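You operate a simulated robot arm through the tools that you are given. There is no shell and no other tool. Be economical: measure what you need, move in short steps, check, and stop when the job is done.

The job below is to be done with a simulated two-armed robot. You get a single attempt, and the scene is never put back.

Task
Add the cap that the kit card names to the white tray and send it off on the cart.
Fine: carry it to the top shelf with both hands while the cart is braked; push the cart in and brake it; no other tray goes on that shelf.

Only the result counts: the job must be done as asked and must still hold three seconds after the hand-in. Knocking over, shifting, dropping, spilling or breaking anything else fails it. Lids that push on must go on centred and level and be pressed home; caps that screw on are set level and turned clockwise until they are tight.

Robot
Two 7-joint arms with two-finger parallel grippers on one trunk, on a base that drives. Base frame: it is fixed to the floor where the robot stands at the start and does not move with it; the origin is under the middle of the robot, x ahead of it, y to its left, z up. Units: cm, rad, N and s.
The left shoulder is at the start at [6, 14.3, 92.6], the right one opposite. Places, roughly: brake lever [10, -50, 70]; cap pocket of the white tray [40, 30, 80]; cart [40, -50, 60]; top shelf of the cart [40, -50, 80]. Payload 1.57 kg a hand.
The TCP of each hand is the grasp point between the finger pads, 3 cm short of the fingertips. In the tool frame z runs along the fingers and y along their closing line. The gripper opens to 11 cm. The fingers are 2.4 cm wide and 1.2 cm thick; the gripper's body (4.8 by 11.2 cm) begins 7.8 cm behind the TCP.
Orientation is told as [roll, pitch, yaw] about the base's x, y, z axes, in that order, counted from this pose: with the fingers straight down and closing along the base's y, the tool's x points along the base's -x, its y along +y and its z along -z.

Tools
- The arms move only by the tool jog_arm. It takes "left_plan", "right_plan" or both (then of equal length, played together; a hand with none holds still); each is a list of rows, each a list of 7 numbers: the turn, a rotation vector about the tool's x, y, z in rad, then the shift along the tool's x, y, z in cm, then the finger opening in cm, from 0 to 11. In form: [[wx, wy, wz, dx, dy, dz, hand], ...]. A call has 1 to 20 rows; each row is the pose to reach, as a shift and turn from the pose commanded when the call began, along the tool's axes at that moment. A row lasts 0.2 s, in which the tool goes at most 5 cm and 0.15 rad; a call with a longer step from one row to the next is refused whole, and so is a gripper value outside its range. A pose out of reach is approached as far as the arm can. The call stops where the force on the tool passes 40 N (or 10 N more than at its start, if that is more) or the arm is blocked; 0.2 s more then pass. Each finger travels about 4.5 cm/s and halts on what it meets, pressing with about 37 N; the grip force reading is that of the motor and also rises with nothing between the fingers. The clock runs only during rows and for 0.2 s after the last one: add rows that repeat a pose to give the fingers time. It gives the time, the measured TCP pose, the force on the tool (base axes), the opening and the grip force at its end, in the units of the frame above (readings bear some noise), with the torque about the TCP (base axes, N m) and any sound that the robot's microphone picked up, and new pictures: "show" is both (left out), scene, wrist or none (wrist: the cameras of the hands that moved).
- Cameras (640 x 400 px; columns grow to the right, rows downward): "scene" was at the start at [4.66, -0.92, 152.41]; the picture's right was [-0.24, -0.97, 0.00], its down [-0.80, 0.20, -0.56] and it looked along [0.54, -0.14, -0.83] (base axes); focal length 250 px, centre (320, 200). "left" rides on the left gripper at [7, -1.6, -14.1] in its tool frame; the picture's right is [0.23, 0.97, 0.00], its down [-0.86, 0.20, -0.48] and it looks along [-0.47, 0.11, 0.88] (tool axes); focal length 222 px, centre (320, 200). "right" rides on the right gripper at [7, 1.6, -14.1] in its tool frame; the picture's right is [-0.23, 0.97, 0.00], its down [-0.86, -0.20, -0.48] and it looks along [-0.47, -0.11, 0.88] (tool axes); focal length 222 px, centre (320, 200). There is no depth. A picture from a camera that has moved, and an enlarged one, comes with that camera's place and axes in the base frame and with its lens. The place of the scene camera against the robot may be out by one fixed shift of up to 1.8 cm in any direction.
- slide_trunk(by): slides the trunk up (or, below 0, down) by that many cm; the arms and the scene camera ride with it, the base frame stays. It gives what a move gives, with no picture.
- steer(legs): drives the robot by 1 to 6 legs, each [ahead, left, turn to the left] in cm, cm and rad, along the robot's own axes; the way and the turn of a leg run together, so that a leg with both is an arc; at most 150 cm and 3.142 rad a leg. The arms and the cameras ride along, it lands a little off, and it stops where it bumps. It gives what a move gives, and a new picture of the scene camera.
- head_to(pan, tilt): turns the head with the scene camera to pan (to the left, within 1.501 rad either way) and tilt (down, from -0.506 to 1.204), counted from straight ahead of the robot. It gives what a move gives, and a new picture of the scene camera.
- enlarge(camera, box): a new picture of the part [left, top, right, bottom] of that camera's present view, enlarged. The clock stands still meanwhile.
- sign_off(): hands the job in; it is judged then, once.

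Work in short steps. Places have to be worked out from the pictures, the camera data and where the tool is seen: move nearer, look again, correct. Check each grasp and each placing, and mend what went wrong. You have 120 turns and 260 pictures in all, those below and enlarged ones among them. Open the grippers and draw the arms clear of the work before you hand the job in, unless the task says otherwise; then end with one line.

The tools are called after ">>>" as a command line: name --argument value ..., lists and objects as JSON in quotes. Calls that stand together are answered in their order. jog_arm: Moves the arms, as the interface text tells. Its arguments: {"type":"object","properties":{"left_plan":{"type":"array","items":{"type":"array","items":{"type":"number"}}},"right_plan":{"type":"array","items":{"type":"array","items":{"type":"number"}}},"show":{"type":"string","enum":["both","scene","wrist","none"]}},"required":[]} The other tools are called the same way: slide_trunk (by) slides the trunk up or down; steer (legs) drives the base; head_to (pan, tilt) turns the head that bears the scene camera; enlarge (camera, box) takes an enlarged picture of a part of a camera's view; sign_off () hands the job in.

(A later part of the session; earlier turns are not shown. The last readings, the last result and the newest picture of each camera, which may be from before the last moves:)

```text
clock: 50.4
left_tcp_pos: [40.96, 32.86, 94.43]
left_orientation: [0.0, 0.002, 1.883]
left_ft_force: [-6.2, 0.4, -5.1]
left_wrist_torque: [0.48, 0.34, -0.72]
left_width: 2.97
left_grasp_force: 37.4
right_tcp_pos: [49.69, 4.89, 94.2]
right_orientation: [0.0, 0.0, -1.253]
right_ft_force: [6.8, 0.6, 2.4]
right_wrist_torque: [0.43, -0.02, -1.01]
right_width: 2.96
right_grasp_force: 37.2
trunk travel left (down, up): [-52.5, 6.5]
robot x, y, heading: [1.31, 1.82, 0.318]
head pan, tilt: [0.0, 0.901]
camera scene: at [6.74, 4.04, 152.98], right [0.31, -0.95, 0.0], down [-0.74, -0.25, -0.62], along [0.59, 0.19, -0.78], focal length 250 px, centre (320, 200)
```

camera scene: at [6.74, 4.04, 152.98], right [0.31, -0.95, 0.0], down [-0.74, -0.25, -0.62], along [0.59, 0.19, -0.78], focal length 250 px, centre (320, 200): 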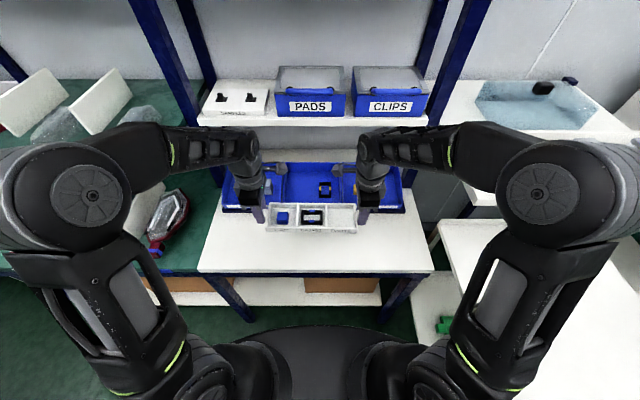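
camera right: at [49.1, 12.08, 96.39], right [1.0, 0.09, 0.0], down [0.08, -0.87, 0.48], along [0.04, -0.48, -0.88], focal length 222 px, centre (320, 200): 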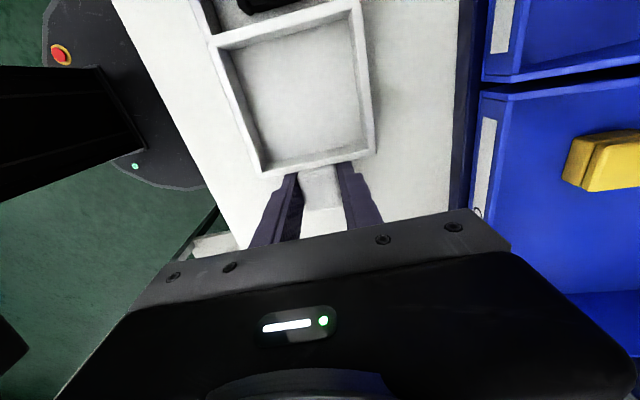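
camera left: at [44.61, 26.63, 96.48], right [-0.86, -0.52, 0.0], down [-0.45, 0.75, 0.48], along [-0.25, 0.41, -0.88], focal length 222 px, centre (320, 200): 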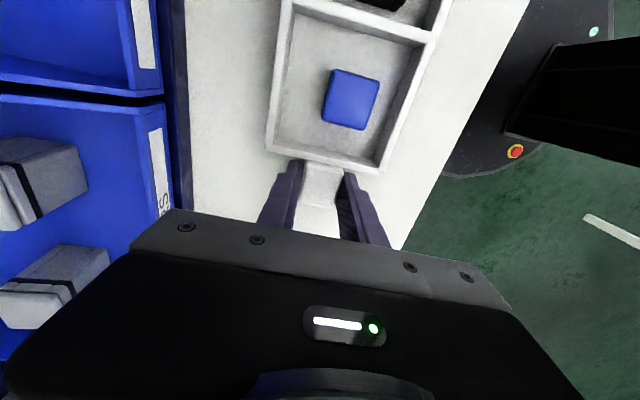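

Lifted level. I'll raise the trunk 6 cm for clearance and back the robot away from the bench.

>>> slide_trunk --by 6

>>> steer --legs '[[-30, 0, 0], [-22, 0, 0]]'

>>> head_to --pan -0.75 --tilt 0.8

```text
clock: 51.4
left_tcp_pos: [40.99, 32.9, 100.52]
left_orientation: [0.0, 0.002, 1.882]
left_ft_force: [-5.2, -0.7, -5.3]
left_wrist_torque: [0.56, 0.34, -0.58]
left_width: 2.96
left_grasp_force: 37.2
right_tcp_pos: [49.72, 4.88, 100.16]
right_orientation: [0.002, 0.001, -1.254]
right_ft_force: [4.6, 0.6, 1.8]
right_wrist_torque: [0.47, 0.01, -0.9]
right_width: 2.97
right_grasp_force: 36.9
trunk travel left (down, up): [-58.5, 0.5]
robot x, y, heading: [1.44, 1.72, 0.319]
head pan, tilt: [0.0, 0.901]
```

```text
clock: 54.8
left_tcp_pos: [-8.47, 16.67, 100.44]
left_orientation: [-0.001, 0.002, 1.885]
left_ft_force: [-4.3, 0.2, 0.7]
left_wrist_torque: [-0.26, -0.01, -0.48]
left_width: 2.96
left_grasp_force: 37.0
right_tcp_pos: [0.27, -11.27, 100.32]
right_orientation: [0.002, 0.0, -1.25]
right_ft_force: [4.6, -1.1, -2.7]
right_wrist_torque: [-0.19, -0.12, -0.84]
right_width: 2.96
right_grasp_force: 36.8
trunk travel left (down, up): [-58.5, 0.5]
robot x, y, heading: [-47.64, -14.44, 0.32]
head pan, tilt: [0.0, 0.901]
camera scene: at [-42.78, -12.28, 158.98], right [0.32, -0.95, 0.0], down [-0.74, -0.25, -0.62], along [0.59, 0.2, -0.78], focal length 250 px, centre (320, 200)
```

scene: 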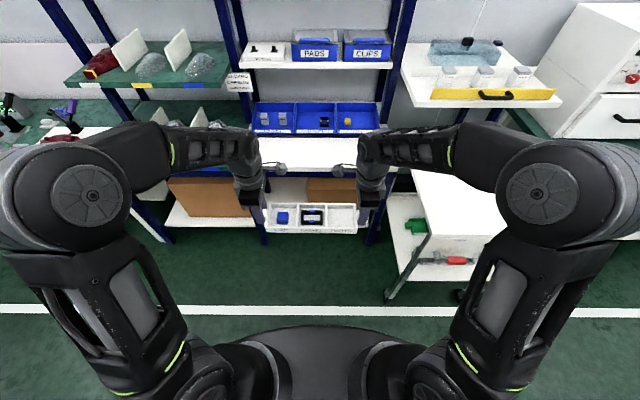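

```text
clock: 55.9
left_tcp_pos: [-8.48, 16.64, 100.44]
left_orientation: [-0.001, 0.002, 1.884]
left_ft_force: [-3.3, -1.6, 0.5]
left_wrist_torque: [-0.37, -0.07, -0.42]
left_width: 2.96
left_grasp_force: 37.0
right_tcp_pos: [0.35, -11.22, 100.14]
right_orientation: [-0.001, 0.0, -1.252]
right_ft_force: [4.4, 1.6, -3.6]
right_wrist_torque: [-0.25, -0.12, -0.82]
right_width: 2.96
right_grasp_force: 36.8
trunk travel left (down, up): [-58.5, 0.5]
robot x, y, heading: [-47.67, -14.41, 0.32]
head pan, tilt: [-0.75, 0.799]
camera scene: at [-42.44, -17.96, 159.77], right [-0.42, -0.91, 0.0], down [-0.65, 0.3, -0.7], along [0.63, -0.29, -0.72], focal length 250 px, centre (320, 200)
```

scene: 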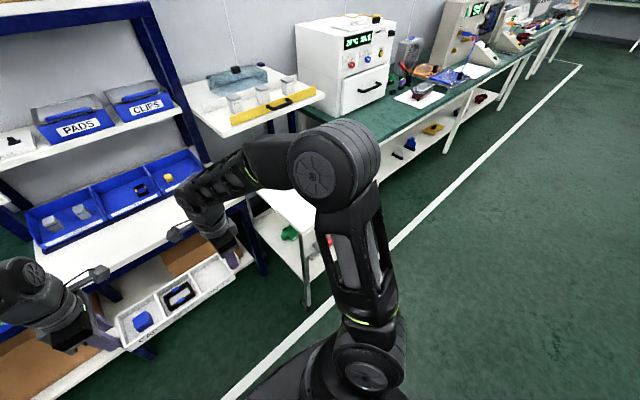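

I'll drive right so I face the cart's handle end.

>>> steer --legs '[[0, -30, 0], [0, -28, 0]]'

>>> head_to --pan 0 --tilt 0.85

```text
clock: 59.4
left_tcp_pos: [9.91, -38.37, 100.52]
left_orientation: [0.002, 0.003, 1.882]
left_ft_force: [-3.4, -0.5, -2.6]
left_wrist_torque: [0.26, 0.23, -0.46]
left_width: 2.94
left_grasp_force: 37.2
right_tcp_pos: [18.67, -66.27, 100.31]
right_orientation: [-0.002, 0.0, -1.253]
right_ft_force: [4.4, 1.3, -0.3]
right_wrist_torque: [0.31, -0.07, -0.79]
right_width: 2.99
right_grasp_force: 37.1
trunk travel left (down, up): [-58.5, 0.5]
robot x, y, heading: [-29.15, -69.52, 0.321]
head pan, tilt: [-0.75, 0.799]
camera scene: at [-24.17, -72.92, 159.77], right [-0.42, -0.91, 0.0], down [-0.65, 0.3, -0.7], along [0.63, -0.29, -0.72], focal length 250 px, centre (320, 200)
```

scene: 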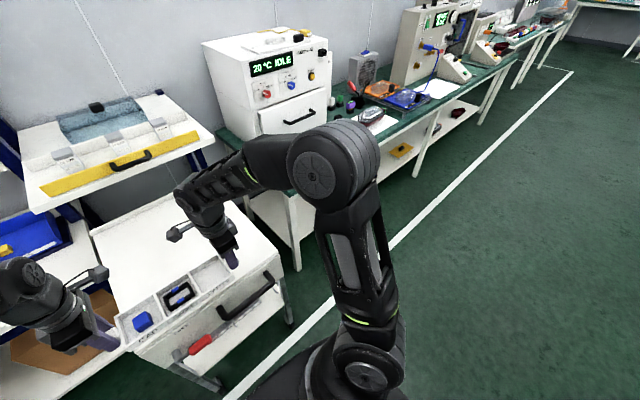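

```text
clock: 60.5
left_tcp_pos: [9.83, -38.33, 100.44]
left_orientation: [0.001, 0.003, 1.881]
left_ft_force: [-4.0, -2.7, 0.0]
left_wrist_torque: [-0.32, -0.07, -0.41]
left_width: 2.96
left_grasp_force: 37.2
right_tcp_pos: [18.59, -66.19, 100.32]
right_orientation: [-0.001, 0.0, -1.255]
right_ft_force: [4.1, 1.9, -4.0]
right_wrist_torque: [-0.29, -0.1, -0.75]
right_width: 2.93
right_grasp_force: 37.2
trunk travel left (down, up): [-58.5, 0.5]
robot x, y, heading: [-29.82, -69.29, 0.318]
head pan, tilt: [0.0, 0.85]
camera scene: at [-24.1, -66.97, 159.37], right [0.31, -0.95, 0.0], down [-0.71, -0.23, -0.66], along [0.63, 0.21, -0.75], focal length 250 px, centre (320, 200)
```

scene: 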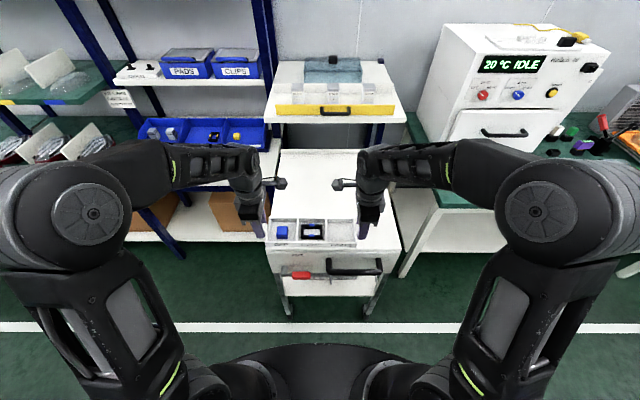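

Now the cart is dead ahead, with the jar shelf above its far end. I'll enlarge to check the brake and the bay.

>>> enlarge --camera "scene" --box '[250, 210, 410, 310]'

>>> enlarge --camera "scene" --box '[240, 80, 440, 205]'

```text
4.00 times, centred on (330, 260) of scene
camera zoom: at [-24.1, -66.97, 159.37], right [0.31, -0.95, 0.0], down [-0.71, -0.23, -0.66], along [0.63, 0.21, -0.75], focal length 1001 px, centre (280, -40)
```

zoom: 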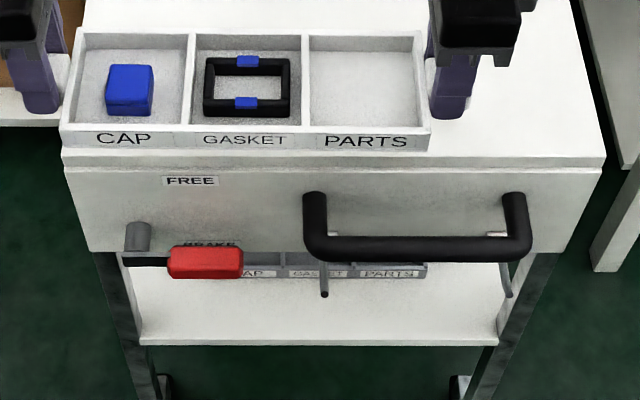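

```text
3.20 times, centred on (340, 142) of scene
camera zoom: at [-24.1, -66.97, 159.37], right [0.31, -0.95, 0.0], down [-0.71, -0.23, -0.66], along [0.63, 0.21, -0.75], focal length 800 px, centre (256, 384)
```

zoom: 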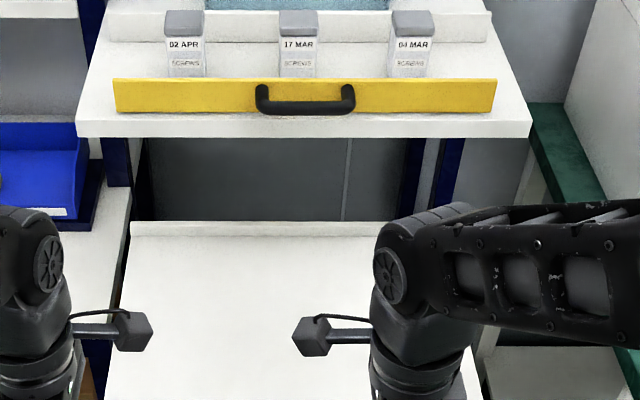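

The lever points right at the BRAKE label, so the cart is braked; FREE is upward. The tray is ~9 cm left of the shelf's middle, so I'll drive 8 ahead and 9 right.

>>> steer --legs '[[8, -9, 0]]'

>>> enlarge --camera "scene" --box '[230, 170, 430, 295]'

>>> enlarge --camera "right" --box '[0, 0, 640, 400]'

>>> enlarge --camera "left" --box '[0, 0, 640, 400]'

```text
clock: 61.8
left_tcp_pos: [20.14, -44.48, 100.47]
left_orientation: [0.002, -0.001, 1.882]
left_ft_force: [-3.1, -1.0, -2.3]
left_wrist_torque: [-0.13, 0.15, -0.44]
left_width: 2.96
left_grasp_force: 36.7
right_tcp_pos: [28.92, -72.33, 100.17]
right_orientation: [0.001, 0.001, -1.255]
right_ft_force: [3.9, 0.2, -2.6]
right_wrist_torque: [0.1, -0.09, -0.71]
right_width: 2.96
right_grasp_force: 37.0
trunk travel left (down, up): [-58.5, 0.5]
robot x, y, heading: [-19.18, -75.37, 0.311]
head pan, tilt: [0.0, 0.85]
camera scene: at [-13.69, -73.14, 159.36], right [0.31, -0.95, 0.0], down [-0.71, -0.23, -0.66], along [0.63, 0.21, -0.75], focal length 250 px, centre (320, 200)
```

scene: 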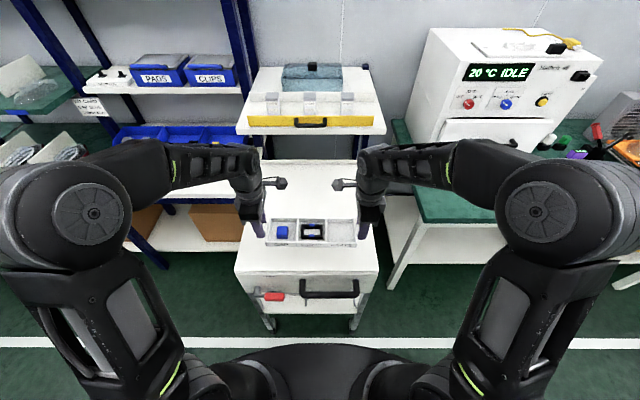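

```text
3.20 times, centred on (330, 232) of scene
camera zoom: at [-13.69, -73.14, 159.36], right [0.31, -0.95, 0.0], down [-0.71, -0.23, -0.66], along [0.63, 0.21, -0.75], focal length 800 px, centre (288, 96)
```

zoom: 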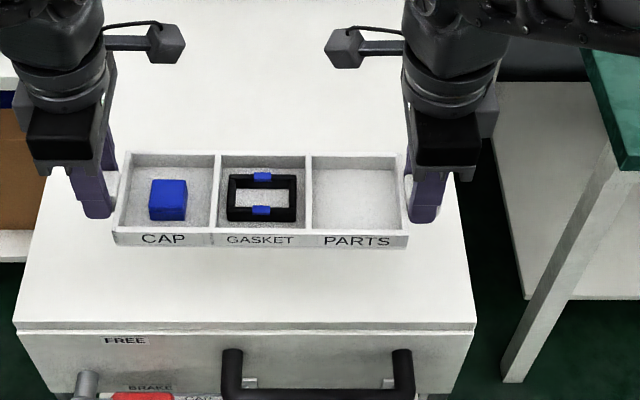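

```text
1.00 times, centred on (320, 200) of right (not enlarged: the box is as wide or as high as the picture)
camera zoom: at [28.35, -65.11, 114.34], right [1.0, 0.09, 0.0], down [0.08, -0.88, 0.48], along [0.04, -0.48, -0.88], focal length 222 px, centre (320, 200)
```

zoom: 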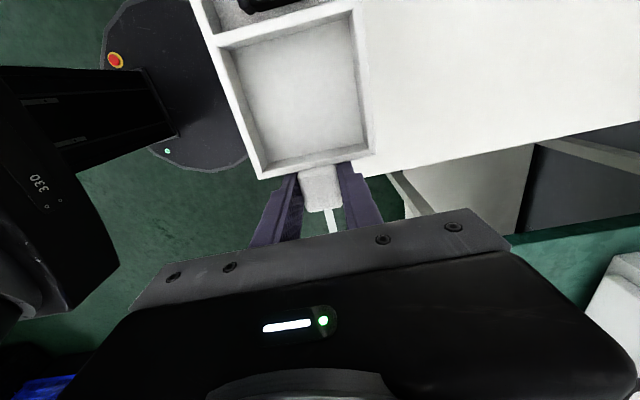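

```text
1.00 times, centred on (320, 200) of left (not enlarged: the box is as wide or as high as the picture)
camera zoom: at [24.01, -50.53, 114.51], right [-0.86, -0.51, 0.0], down [-0.45, 0.75, 0.48], along [-0.25, 0.41, -0.88], focal length 222 px, centre (320, 200)
```

zoom: 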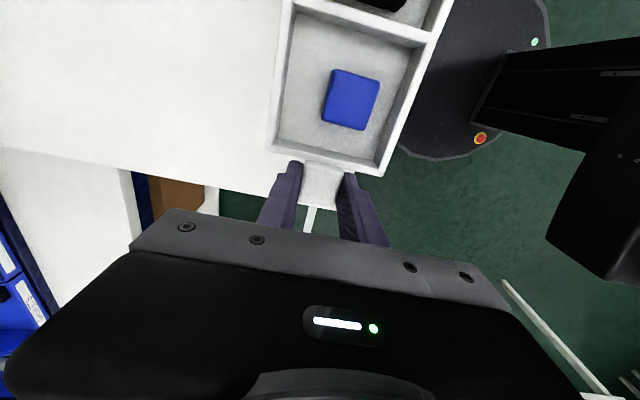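

Tray spans e2 -47..-80 within the shelf -36..-86, good. I'll extend both arms 9 cm forward and lower to about z 88.

>>> jog_arm --left_plan '[[0, 0, 0, 0, -1.5, 0, 1.5], [0, 0, 0, 0, -3, 0, 1.5], [0, 0, 0, 0, -4.5, 0, 1.5], [0, 0, 0, 0, -6, 0, 1.5], [0, 0, 0, 0, -7.5, 0, 1.5], [0, 0, 0, 0, -9, 0, 1.5], [0, 0, 0, 0, -9, 2, 1.5], [0, 0, 0, 0, -9, 4, 1.5], [0, 0, 0, 0, -9, 6, 1.5], [0, 0, 0, 0, -9, 8, 1.5], [0, 0, 0, 0, -9, 10, 1.5], [0, 0, 0, 0, -9, 12, 1.5], [0, 0, 0, 0, -9, 12, 1.5]]' --right_plan '[[0, 0, 0, 0, 1.5, 0, 1.5], [0, 0, 0, 0, 3, 0, 1.5], [0, 0, 0, 0, 4.5, 0, 1.5], [0, 0, 0, 0, 6, 0, 1.5], [0, 0, 0, 0, 7.5, 0, 1.5], [0, 0, 0, 0, 9, 0, 1.5], [0, 0, 0, 0, 9, 2, 1.5], [0, 0, 0, 0, 9, 4, 1.5], [0, 0, 0, 0, 9, 6, 1.5], [0, 0, 0, 0, 9, 8, 1.5], [0, 0, 0, 0, 9, 10, 1.5], [0, 0, 0, 0, 9, 12, 1.5], [0, 0, 0, 0, 9, 12, 1.5]]' --show "both"

```text
clock: 64.6
left_tcp_pos: [28.53, -41.42, 88.5]
left_orientation: [-0.001, 0.002, 1.882]
left_ft_force: [-3.2, 5.6, -5.8]
left_wrist_torque: [0.84, 0.51, -0.07]
left_width: 2.97
left_grasp_force: 37.3
right_tcp_pos: [37.41, -69.38, 88.19]
right_orientation: [0.003, -0.001, -1.252]
right_ft_force: [3.0, -3.4, 14.9]
right_wrist_torque: [0.31, 0.39, -0.37]
right_width: 2.96
right_grasp_force: 36.9
trunk travel left (down, up): [-58.5, 0.5]
robot x, y, heading: [-19.07, -75.8, 0.314]
head pan, tilt: [0.0, 0.85]
camera scene: at [-13.96, -73.02, 159.39], right [0.31, -0.95, 0.0], down [-0.71, -0.23, -0.66], along [0.63, 0.21, -0.75], focal length 250 px, centre (320, 200)
camera right: at [36.73, -62.18, 102.37], right [1.0, 0.09, 0.0], down [0.08, -0.88, 0.48], along [0.04, -0.47, -0.88], focal length 222 px, centre (320, 200)
camera left: at [32.3, -47.62, 102.62], right [-0.86, -0.51, 0.0], down [-0.45, 0.75, 0.48], along [-0.25, 0.41, -0.88], focal length 222 px, centre (320, 200)
```

scene: 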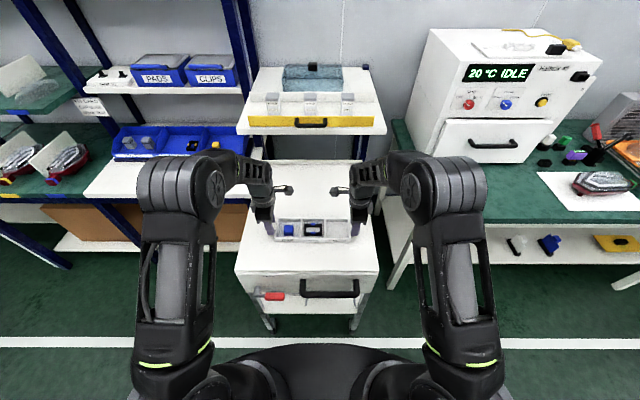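
right: 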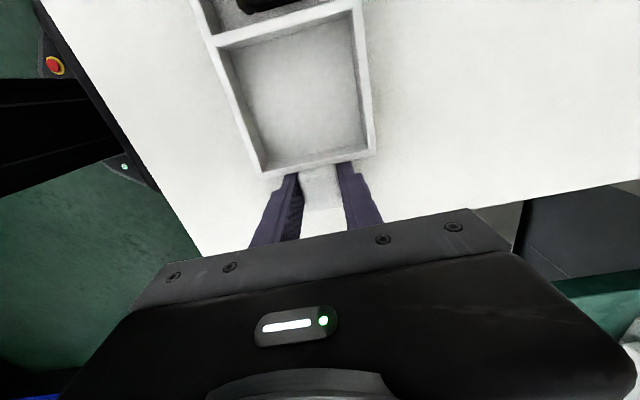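
left: 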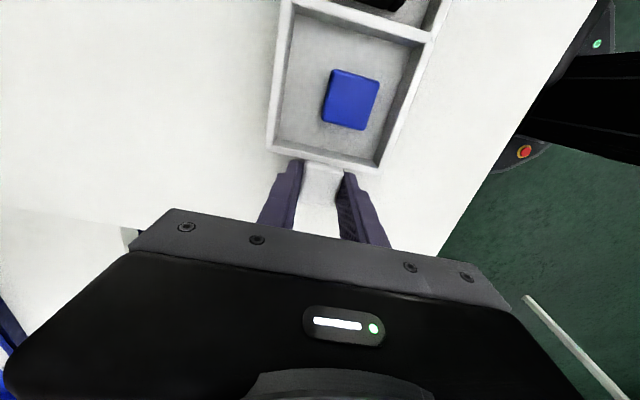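

The right side already feels contact (+15 N), so the shelf is near z≈84. I'll lower the left 0.4 cm and the right 0.1 cm.

>>> jog_arm --left_plan '[[0, 0, 0, 0, 0, 0.2, 1.5], [0, 0, 0, 0, 0, 0.4, 1.5], [0, 0, 0, 0, 0, 0.4, 1.5]]' --right_plan '[[0, 0, 0, 0, 0, 0, 1.5], [0, 0, 0, 0, 0, 0.1, 1.5], [0, 0, 0, 0, 0, 0.1, 1.5]]' --show "none"

>>> enlarge --camera "scene" --box '[230, 180, 390, 280]'

```text
clock: 65.4
left_tcp_pos: [28.63, -41.61, 88.34]
left_orientation: [-0.005, 0.004, 1.881]
left_ft_force: [-6.2, 5.7, 23.0]
left_wrist_torque: [-0.66, 0.21, -0.46]
left_width: 2.95
left_grasp_force: 37.2
right_tcp_pos: [37.35, -69.52, 88.24]
right_orientation: [0.006, 0.0, -1.255]
right_ft_force: [9.7, 3.2, 11.8]
right_wrist_torque: [-0.58, -0.17, -0.94]
right_width: 2.95
right_grasp_force: 37.0
trunk travel left (down, up): [-58.5, 0.5]
robot x, y, heading: [-19.12, -75.17, 0.318]
head pan, tilt: [0.0, 0.85]
```

```text
4.00 times, centred on (310, 230) of scene
camera zoom: at [-14.12, -73.04, 159.41], right [0.31, -0.95, 0.0], down [-0.71, -0.23, -0.66], along [0.63, 0.21, -0.75], focal length 1001 px, centre (360, 80)
```

zoom: 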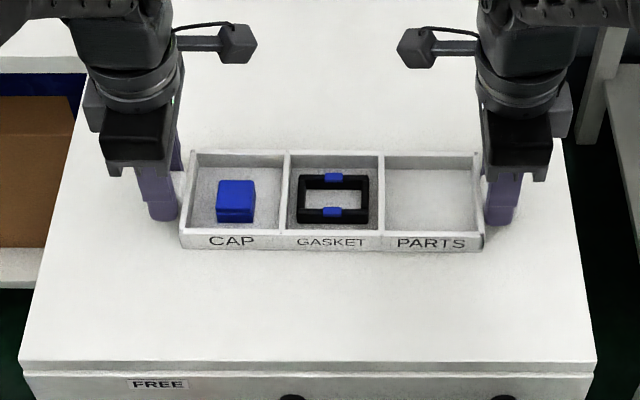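

Both ends rest on the shelf. I'll release both grippers and lift straight up.

>>> jog_arm --left_plan '[[0, 0, 0, 0, 0, 0, 4], [0, 0, 0, 0, 0, 0, 5.5], [0, 0, 0, 0, 0, 0, 5.5], [0, 0, 0, 0, 0, 0, 5.5], [0, 0, 0, 0, 0, -2, 5.5], [0, 0, 0, 0, 0, -5, 5.5], [0, 0, 0, 0, 0, -9, 5.5], [0, 0, 0, 0, 0, -12, 5.5], [0, 0, 0, 0, 0, -12, 5.5]]' --right_plan '[[0, 0, 0, 0, 0, 0, 4], [0, 0, 0, 0, 0, 0, 5.5], [0, 0, 0, 0, 0, 0, 5.5], [0, 0, 0, 0, 0, 0, 5.5], [0, 0, 0, 0, 0, -2, 5.5], [0, 0, 0, 0, 0, -5, 5.5], [0, 0, 0, 0, 0, -9, 5.5], [0, 0, 0, 0, 0, -12, 5.5], [0, 0, 0, 0, 0, -12, 5.5]]' --show "scene"

>>> enlarge --camera "scene" --box '[230, 180, 390, 280]'

>>> enlarge --camera "scene" --box '[230, 240, 390, 340]'

```text
clock: 67.4
left_tcp_pos: [28.69, -41.53, 99.98]
left_orientation: [0.002, 0.001, 1.883]
left_ft_force: [-0.7, 0.3, -0.7]
left_wrist_torque: [-0.03, -0.01, -0.01]
left_width: 5.5
left_grasp_force: 0.1
right_tcp_pos: [37.54, -69.55, 99.9]
right_orientation: [-0.001, -0.001, -1.254]
right_ft_force: [0.2, -0.1, 0.4]
right_wrist_torque: [0.03, 0.02, 0.0]
right_width: 5.51
right_grasp_force: 0.0
trunk travel left (down, up): [-58.5, 0.5]
robot x, y, heading: [-19.57, -75.43, 0.319]
head pan, tilt: [0.0, 0.85]
camera scene: at [-13.86, -73.03, 159.37], right [0.31, -0.95, 0.0], down [-0.71, -0.23, -0.66], along [0.63, 0.21, -0.75], focal length 250 px, centre (320, 200)
```

scene: 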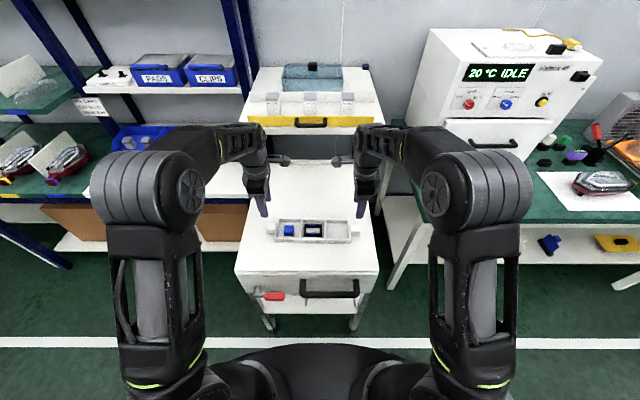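

```text
4.00 times, centred on (310, 230) of scene
camera zoom: at [-13.86, -73.03, 159.37], right [0.31, -0.95, 0.0], down [-0.71, -0.23, -0.66], along [0.63, 0.21, -0.75], focal length 1001 px, centre (360, 80)
```

zoom: 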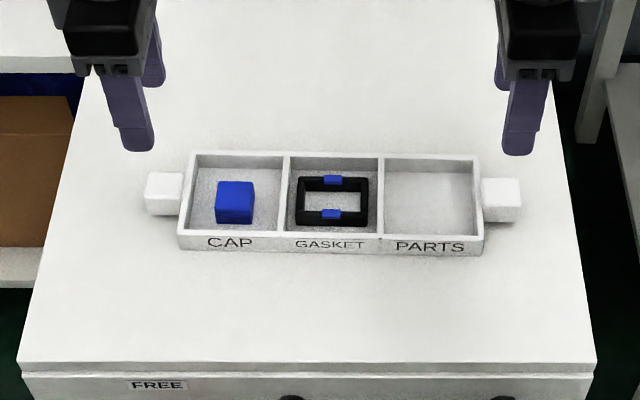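

```text
4.00 times, centred on (310, 290) of scene
camera zoom: at [-13.86, -73.03, 159.37], right [0.31, -0.95, 0.0], down [-0.71, -0.23, -0.66], along [0.63, 0.21, -0.75], focal length 1001 px, centre (360, -160)
```

zoom: 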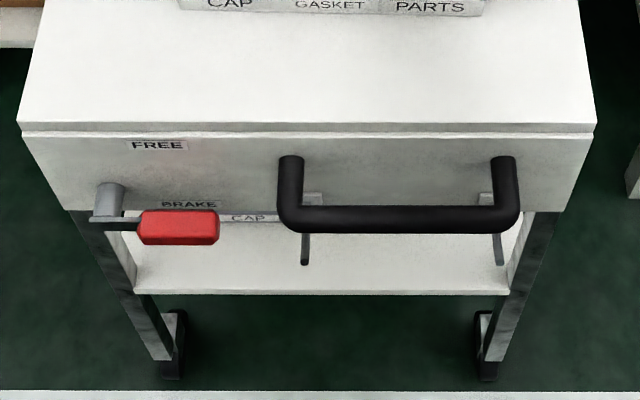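

Tray is placed flat, cap in, all released. Next the brake: the lever knob is at roughly e1 -4, e2 -50, z 73 (left part of the front panel). I'll back up 6 cm, lower the trunk and bring the left hand over the knob.

>>> steer --legs '[[-7, 0, 0]]'

>>> jog_arm --left_plan '[[0, 0, 0, 0, 3, 0, 6], [0, 0, 0, 0.3, 6, 0, 6], [0, 0, 0, 0.6, 9, 0, 6], [0, 0, 0, 0.9, 11, 0, 6], [0, 0, 0, 1.2, 11.5, 0, 6], [0, 0, 0, 1.5, 11.5, 0, 6]]' --show "both"

```text
clock: 68.4
left_tcp_pos: [21.94, -43.68, 100.01]
left_orientation: [0.0, 0.002, 1.883]
left_ft_force: [-0.9, 0.1, 0.9]
left_wrist_torque: [0.04, -0.04, -0.02]
left_width: 5.53
left_grasp_force: 0.1
right_tcp_pos: [30.74, -71.74, 100.13]
right_orientation: [0.001, 0.0, -1.252]
right_ft_force: [-0.1, -1.0, -0.2]
right_wrist_torque: [0.01, -0.02, -0.01]
right_width: 5.5
right_grasp_force: 0.0
trunk travel left (down, up): [-58.5, 0.5]
robot x, y, heading: [-26.0, -77.27, 0.315]
head pan, tilt: [0.0, 0.85]
camera scene: at [-20.63, -75.25, 159.38], right [0.31, -0.95, 0.0], down [-0.71, -0.23, -0.66], along [0.63, 0.21, -0.75], focal length 250 px, centre (320, 200)
```

scene: 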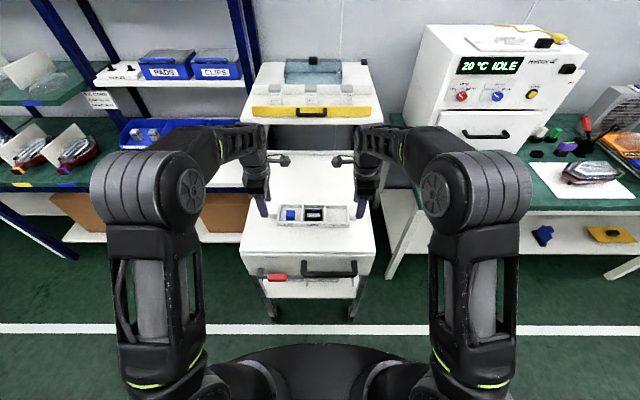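

```text
clock: 69.8
left_tcp_pos: [11.74, -48.62, 100.03]
left_orientation: [0.0, 0.001, 1.882]
left_ft_force: [0.4, -0.5, 0.5]
left_wrist_torque: [0.04, -0.01, -0.04]
left_width: 6.01
left_grasp_force: 0.0
right_tcp_pos: [30.92, -71.71, 99.95]
right_orientation: [-0.001, 0.0, -1.253]
right_ft_force: [-0.3, 0.2, 0.2]
right_wrist_torque: [0.0, 0.01, -0.03]
right_width: 5.51
right_grasp_force: 0.0
trunk travel left (down, up): [-58.5, 0.5]
robot x, y, heading: [-26.0, -77.4, 0.32]
head pan, tilt: [0.0, 0.85]
camera scene: at [-20.43, -75.19, 159.37], right [0.31, -0.95, 0.0], down [-0.71, -0.23, -0.66], along [0.63, 0.21, -0.75], focal length 250 px, centre (320, 200)
camera left: at [15.46, -54.7, 114.16], right [-0.86, -0.51, 0.0], down [-0.45, 0.75, 0.48], along [-0.25, 0.41, -0.88], focal length 222 px, centre (320, 200)
```

scene: 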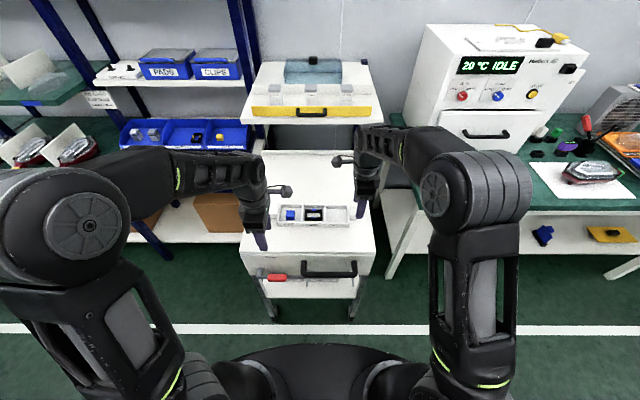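
left: 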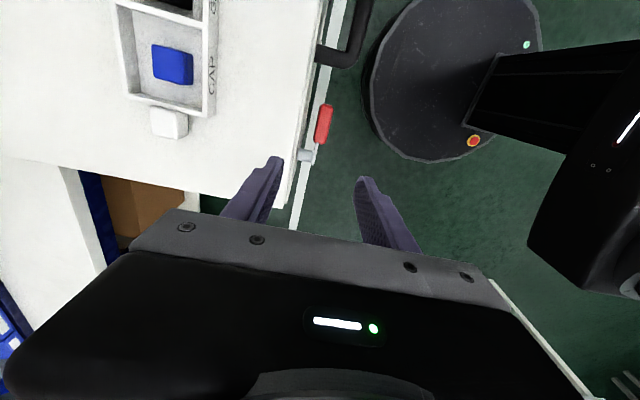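

From the left wrist view the knob is at about e1 -4.3, e2 -50, close to the panel, so gripping from above is tight. I'll use the left hand pointing forward instead, fingers above and below the knob. Back up 12 cm first, then rotate the tool to horizontal.

>>> steer --legs '[[-12, 0, 0]]'

>>> jog_arm --left_plan '[[0.14, 0, 0, 0, 0, 0, 6], [0.28, 0, 0, 0, 0, 0, 6], [0.42, 0, 0, 0, 0, 0, 6], [0.56, 0, 0, 0, 0, 0, 6], [0.7, 0, 0, 0, 0, 0, 6], [0.84, 0, 0, 0, 0, 0, 6], [0.98, 0, 0, 0, 0, 0, 6], [1.12, 0, 0, 0, 0, 0, 6], [1.26, 0, 0, 0, 0, 0, 6], [1.4, 0, 0, 0, 0, 0, 6], [1.54, 0, 0, 0, 0, 0, 6], [1.57, 0, 0, 0, 0, 0, 6]]'

```text
clock: 71.0
left_tcp_pos: [0.22, -52.42, 100.1]
left_orientation: [0.0, 0.001, 1.882]
left_ft_force: [0.4, 0.4, 0.0]
left_wrist_torque: [0.02, 0.0, -0.02]
left_width: 6.0
left_grasp_force: 0.1
right_tcp_pos: [19.57, -75.64, 100.04]
right_orientation: [0.001, 0.001, -1.254]
right_ft_force: [-0.9, -0.1, -0.3]
right_wrist_torque: [0.0, -0.04, -0.01]
right_width: 5.51
right_grasp_force: 0.1
trunk travel left (down, up): [-58.5, 0.5]
robot x, y, heading: [-37.07, -81.17, 0.311]
head pan, tilt: [0.0, 0.85]
camera scene: at [-32.03, -79.01, 159.38], right [0.31, -0.95, 0.0], down [-0.71, -0.23, -0.66], along [0.63, 0.21, -0.75], focal length 250 px, centre (320, 200)
```

scene: 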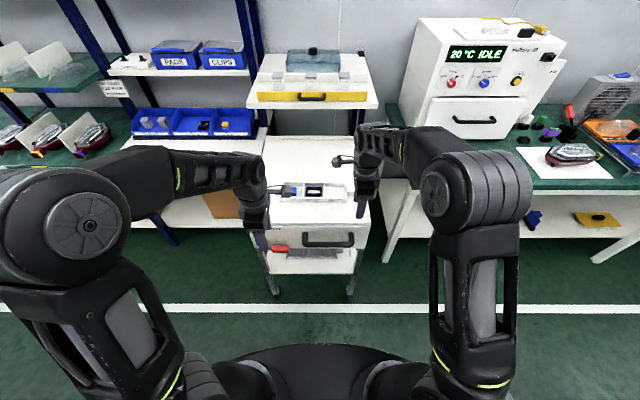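

```text
clock: 73.6
left_tcp_pos: [10.08, -48.78, 115.9]
left_orientation: [-1.476, -0.003, 1.867]
left_ft_force: [0.6, 0.5, 0.1]
left_wrist_torque: [-0.04, 0.01, -0.01]
left_width: 5.99
left_grasp_force: 0.1
left hand out of reach, approached as far as the arm can: row 5, 6, 7, 8, 9, 10, 11, 12
right_tcp_pos: [19.51, -75.61, 100.01]
right_orientation: [0.0, -0.001, -1.256]
right_ft_force: [0.2, -0.1, -0.8]
right_wrist_torque: [-0.02, 0.0, 0.0]
right_width: 5.52
right_grasp_force: 0.1
trunk travel left (down, up): [-58.5, 0.5]
robot x, y, heading: [-37.23, -81.26, 0.318]
head pan, tilt: [0.0, 0.85]
camera scene: at [-31.8, -78.95, 159.36], right [0.31, -0.95, 0.0], down [-0.71, -0.23, -0.66], along [0.63, 0.21, -0.75], focal length 250 px, centre (320, 200)
camera left: at [-1.09, -59.38, 118.89], right [-0.02, -0.24, -0.97], down [-0.72, 0.67, -0.15], along [0.69, 0.7, -0.19], focal length 222 px, centre (320, 200)
```

scene: 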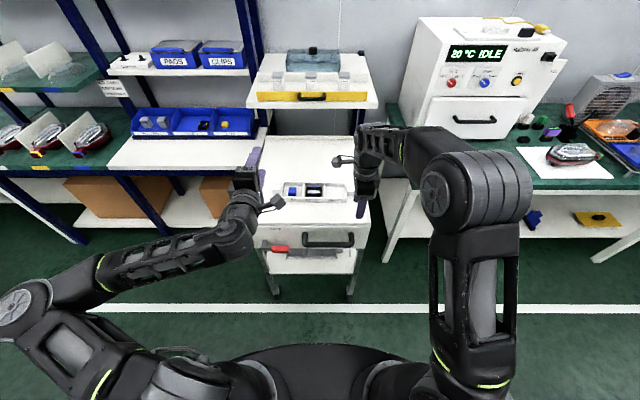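
left: 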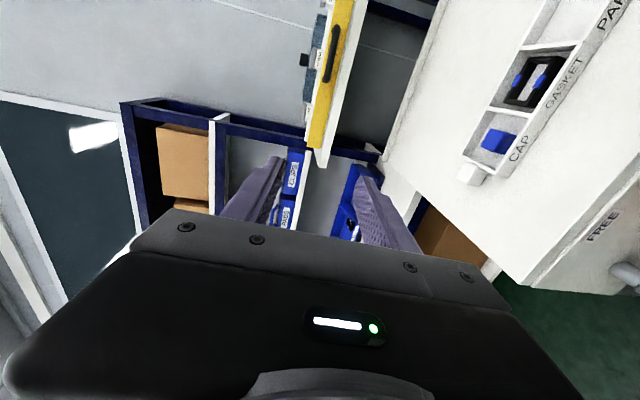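

The horizontal pose works but needs more distance. I'll back up 13 cm and lower the trunk 30 cm so the arm is comfortable at lever height.

>>> steer --legs '[[-13, 0, 0]]'

>>> slide_trunk --by -30

>>> jog_arm --left_plan '[[0.05, 0, 0, 0, 0, 0, 6], [0.09, 0, 0, 0, 0, 0, 6], [0.09, 0, 0, 0, 0, 0, 6]]'

```text
clock: 74.9
left_tcp_pos: [-2.42, -52.66, 115.94]
left_orientation: [-1.478, -0.004, 1.869]
left_ft_force: [-0.5, 0.0, -0.2]
left_wrist_torque: [-0.01, 0.02, 0.01]
left_width: 5.99
left_grasp_force: 0.1
right_tcp_pos: [7.14, -79.5, 100.0]
right_orientation: [0.001, -0.001, -1.251]
right_ft_force: [0.7, -0.1, 1.0]
right_wrist_torque: [0.0, -0.03, -0.02]
right_width: 5.51
right_grasp_force: 0.1
trunk travel left (down, up): [-58.5, 0.5]
robot x, y, heading: [-49.47, -85.3, 0.315]
head pan, tilt: [0.0, 0.85]
camera scene: at [-44.33, -83.03, 159.38], right [0.31, -0.95, 0.0], down [-0.71, -0.23, -0.66], along [0.63, 0.21, -0.75], focal length 250 px, centre (320, 200)
```

scene: 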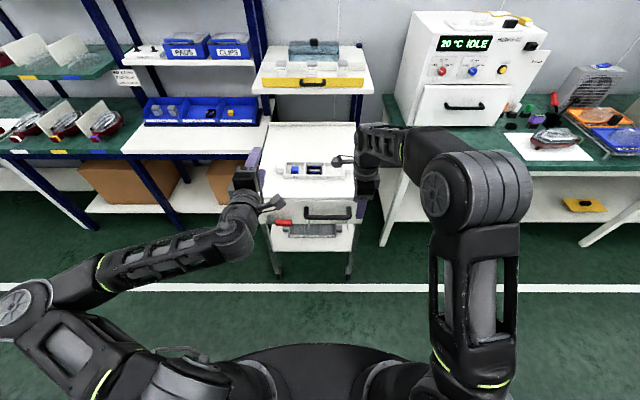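

```text
clock: 77.9
left_tcp_pos: [-2.24, -52.62, 85.9]
left_orientation: [-1.477, -0.003, 1.869]
left_ft_force: [-0.1, -0.5, -0.3]
left_wrist_torque: [0.02, 0.02, 0.05]
left_width: 6.0
left_grasp_force: 0.0
right_tcp_pos: [7.26, -79.56, 70.0]
right_orientation: [-0.001, 0.0, -1.253]
right_ft_force: [-0.7, -0.2, 0.2]
right_wrist_torque: [0.04, 0.0, 0.02]
right_width: 5.48
right_grasp_force: 0.0
trunk travel left (down, up): [-28.5, 30.5]
robot x, y, heading: [-49.06, -85.38, 0.317]
head pan, tilt: [0.0, 0.85]
```

```text
clock: 78.7
left_tcp_pos: [-2.61, -52.21, 89.79]
left_orientation: [-1.556, -0.004, 1.867]
left_ft_force: [-0.2, -0.4, -0.1]
left_wrist_torque: [-0.01, 0.04, 0.01]
left_width: 6.0
left_grasp_force: 0.0
left hand out of reach, approached as far as the arm can: row 1, 2, 3
right_tcp_pos: [7.26, -79.44, 70.01]
right_orientation: [0.0, 0.002, -1.254]
right_ft_force: [-0.6, -0.3, -0.1]
right_wrist_torque: [-0.01, 0.03, 0.01]
right_width: 5.49
right_grasp_force: 0.1
trunk travel left (down, up): [-28.5, 30.5]
robot x, y, heading: [-49.58, -85.61, 0.318]
head pan, tilt: [0.0, 0.85]
camera scene: at [-44.13, -82.96, 129.37], right [0.31, -0.95, 0.0], down [-0.71, -0.23, -0.66], along [0.63, 0.21, -0.75], focal length 250 px, centre (320, 200)
camera left: at [-14.03, -63.0, 91.61], right [0.05, -0.22, -0.97], down [-0.71, 0.68, -0.19], along [0.7, 0.7, -0.12], focal length 222 px, centre (320, 200)
```

scene: 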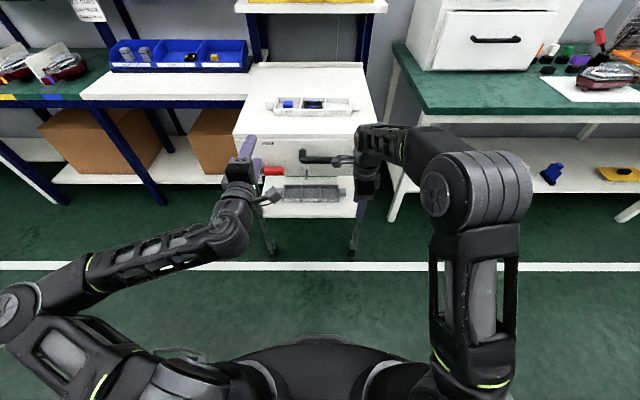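
left: 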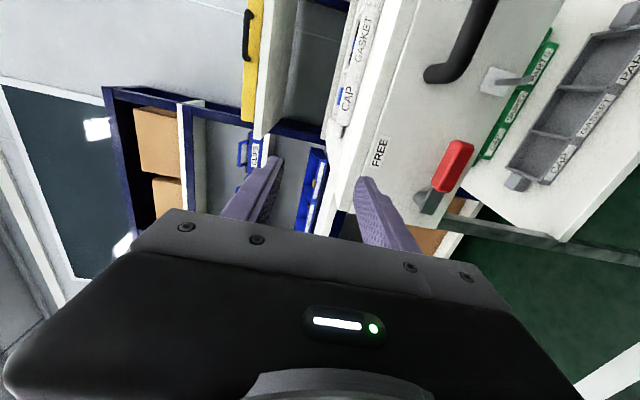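

The lever is clear in view: pivot at e2 -44.6, knob e2 -47..-53, z≈71.5, e1≈-4.3; FREE is ~60° up. I'll lower the left hand to z 71.5 in front of the knob.

>>> jog_arm --left_plan '[[0, 0, 0, 0.4, 3, 1, 6], [0, 0, 0, 0.8, 6, 2, 6], [0, 0, 0, 1.2, 9, 3, 6], [0, 0, 0, 1.6, 12, 4, 6], [0, 0, 0, 1.6, 14.4, 5, 6], [0, 0, 0, 1.6, 14.4, 5, 6]]'

```text
clock: 80.1
left_tcp_pos: [1.17, -50.71, 87.54]
left_orientation: [-1.501, -0.006, 1.861]
left_ft_force: [0.7, -0.2, 0.5]
left_wrist_torque: [0.03, -0.02, -0.02]
left_width: 6.0
left_grasp_force: 0.1
left hand out of reach, approached as far as the arm can: row 1, 2, 3, 4, 5, 6
right_tcp_pos: [7.32, -79.47, 70.09]
right_orientation: [-0.001, 0.0, -1.253]
right_ft_force: [0.3, 0.6, -0.2]
right_wrist_torque: [-0.04, 0.01, -0.05]
right_width: 5.51
right_grasp_force: 0.1
trunk travel left (down, up): [-28.5, 30.5]
robot x, y, heading: [-49.76, -85.24, 0.314]
head pan, tilt: [0.0, 0.85]
camera scene: at [-44.13, -82.96, 129.37], right [0.31, -0.95, 0.0], down [-0.71, -0.23, -0.66], along [0.63, 0.21, -0.75], focal length 250 px, centre (320, 200)
camera left: at [-10.22, -61.41, 90.06], right [0.0, -0.23, -0.97], down [-0.71, 0.68, -0.16], along [0.7, 0.69, -0.17], focal length 222 px, centre (320, 200)
```

scene: 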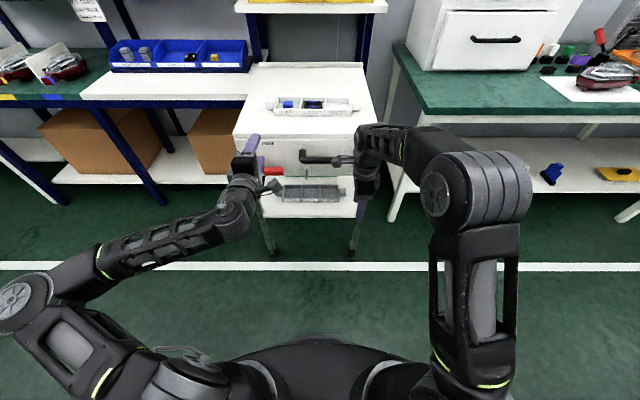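
left: 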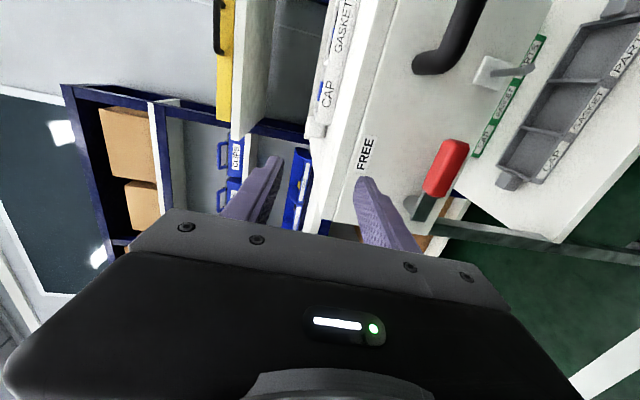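

The arm can't go lower in this posture, so I'll lower the trunk 16 cm instead.

>>> slide_trunk --by -16

>>> enlarge --camera "left" --box '[160, 0, 640, 300]'

>>> enlarge --camera "scene" --box '[200, 60, 440, 210]'

```text
clock: 81.9
left_tcp_pos: [1.11, -50.83, 71.48]
left_orientation: [-1.499, -0.008, 1.859]
left_ft_force: [-0.3, 0.2, 0.8]
left_wrist_torque: [0.01, -0.01, 0.02]
left_width: 5.98
left_grasp_force: 0.0
right_tcp_pos: [7.31, -79.46, 54.04]
right_orientation: [0.0, 0.001, -1.251]
right_ft_force: [0.2, -0.1, -0.6]
right_wrist_torque: [-0.01, 0.02, 0.04]
right_width: 5.54
right_grasp_force: 0.0
trunk travel left (down, up): [-12.5, 46.5]
robot x, y, heading: [-49.24, -85.03, 0.317]
head pan, tilt: [0.0, 0.85]
```

```text
1.33 times, centred on (400, 150) of left
camera zoom: at [-10.25, -61.42, 74.07], right [0.0, -0.23, -0.97], down [-0.71, 0.68, -0.16], along [0.7, 0.69, -0.17], focal length 296 px, centre (213, 267)
```

zoom: 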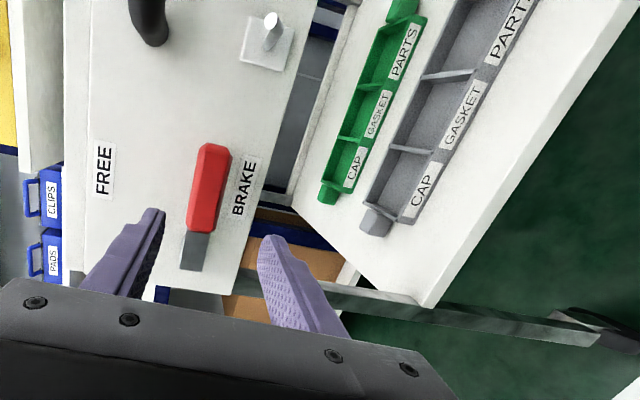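

```text
2.67 times, centred on (320, 135) of scene
camera zoom: at [-44.14, -82.97, 113.37], right [0.31, -0.95, 0.0], down [-0.71, -0.23, -0.66], along [0.63, 0.21, -0.75], focal length 667 px, centre (320, 373)
```

zoom: 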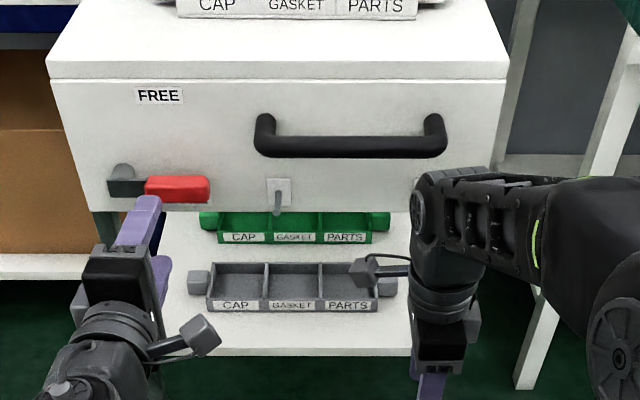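

Lever seen well: knob centre (e1 -4.3, e2 -50.3, z 71.3), aligned in height with my hand. I'll drive 7 ahead and 2 right to put the fingers above and below it.

>>> steer --legs '[[0, -2.1, 0], [7, 0, 0]]'

>>> enlarge --camera "left" --box '[160, 0, 640, 300]'

>>> enlarge --camera "scene" --box '[200, 80, 440, 230]'

```text
clock: 83.3
left_tcp_pos: [8.42, -50.62, 71.59]
left_orientation: [-1.498, -0.007, 1.861]
left_ft_force: [0.0, 0.6, 1.0]
left_wrist_torque: [-0.01, 0.05, -0.02]
left_width: 5.99
left_grasp_force: 0.1
right_tcp_pos: [14.58, -79.37, 54.04]
right_orientation: [0.001, 0.0, -1.255]
right_ft_force: [-0.2, -0.5, -0.3]
right_wrist_torque: [-0.01, -0.01, 0.01]
right_width: 5.51
right_grasp_force: 0.0
trunk travel left (down, up): [-12.5, 46.5]
robot x, y, heading: [-42.27, -85.34, 0.317]
head pan, tilt: [0.0, 0.85]
camera scene: at [-36.81, -82.77, 113.37], right [0.31, -0.95, 0.0], down [-0.71, -0.23, -0.66], along [0.63, 0.21, -0.75], focal length 250 px, centre (320, 200)
```

scene: 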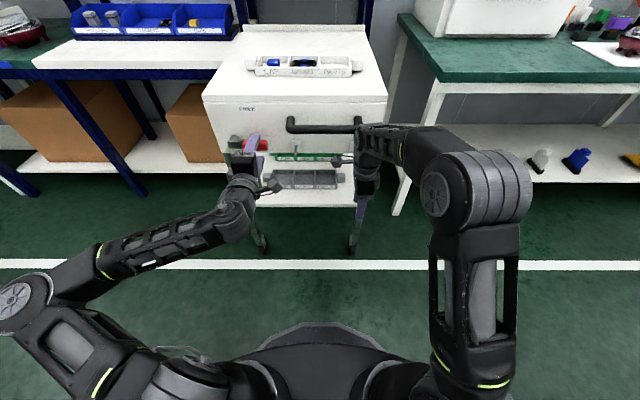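

```text
1.33 times, centred on (400, 150) of left
camera zoom: at [-2.93, -61.2, 74.07], right [0.0, -0.23, -0.97], down [-0.72, 0.68, -0.16], along [0.7, 0.7, -0.17], focal length 296 px, centre (213, 267)
```

zoom: 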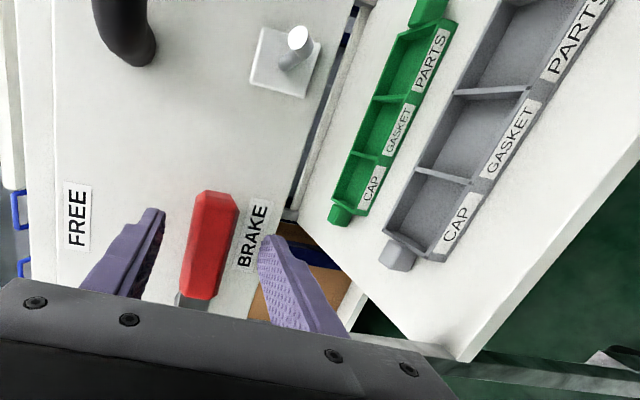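

```text
2.67 times, centred on (320, 155) of scene
camera zoom: at [-36.81, -82.77, 113.37], right [0.31, -0.95, 0.0], down [-0.71, -0.23, -0.66], along [0.63, 0.21, -0.75], focal length 667 px, centre (320, 320)
```

zoom: 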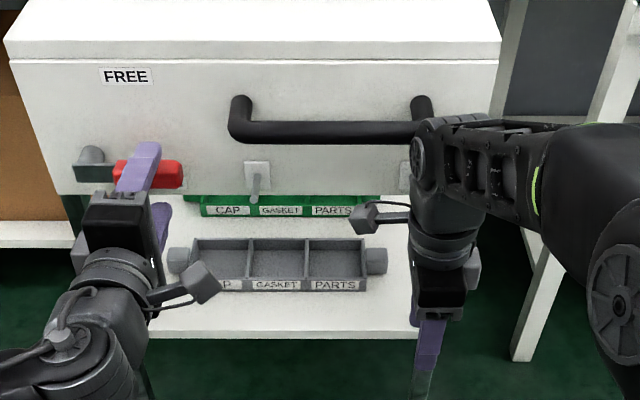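

Fingers straddle the knob's height; tips overlap it. I'll move 0.8 cm forward and narrow the opening to 4 cm to cage it.

>>> jog_arm --left_plan '[[0, 0, 0, 0, 0, 0.4, 5], [0, 0, 0, 0, 0, 0.8, 4], [0, 0, 0, 0, 0, 0.8, 3.6], [0, 0, 0, 0, 0, 0.8, 3.6]]' --show "wrist"

>>> enlarge --camera "left" --box '[160, 0, 640, 300]'

```text
clock: 84.3
left_tcp_pos: [9.07, -50.31, 71.4]
left_orientation: [-1.498, -0.007, 1.858]
left_ft_force: [0.7, -0.8, -0.5]
left_wrist_torque: [0.01, 0.01, 0.02]
left_width: 3.57
left_grasp_force: 0.1
right_tcp_pos: [14.53, -79.3, 53.88]
right_orientation: [0.0, -0.002, -1.253]
right_ft_force: [-0.2, -0.8, -0.5]
right_wrist_torque: [0.0, -0.02, -0.01]
right_width: 5.5
right_grasp_force: 0.0
trunk travel left (down, up): [-12.5, 46.5]
robot x, y, heading: [-41.96, -85.47, 0.323]
head pan, tilt: [0.0, 0.85]
camera left: at [-2.2, -60.98, 74.04], right [-0.01, -0.23, -0.97], down [-0.72, 0.68, -0.16], along [0.7, 0.69, -0.17], focal length 222 px, centre (320, 200)
```

left: 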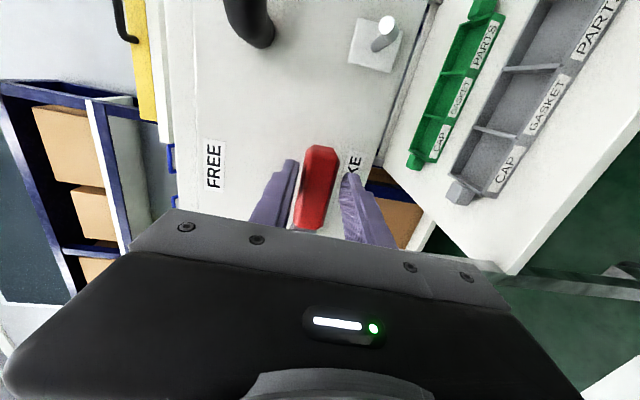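

```text
1.33 times, centred on (400, 150) of left
camera zoom: at [-2.2, -60.98, 74.04], right [-0.01, -0.23, -0.97], down [-0.72, 0.68, -0.16], along [0.7, 0.69, -0.17], focal length 296 px, centre (213, 267)
```

zoom: 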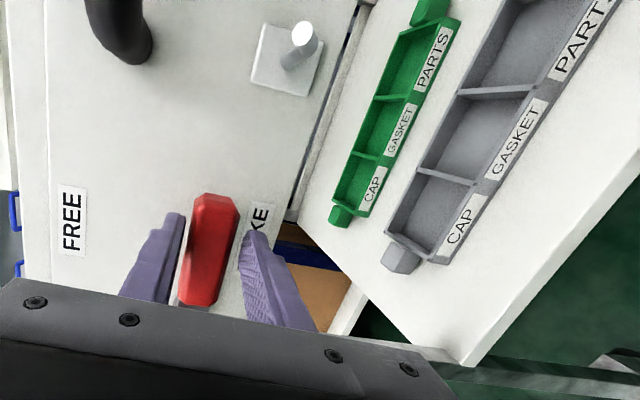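

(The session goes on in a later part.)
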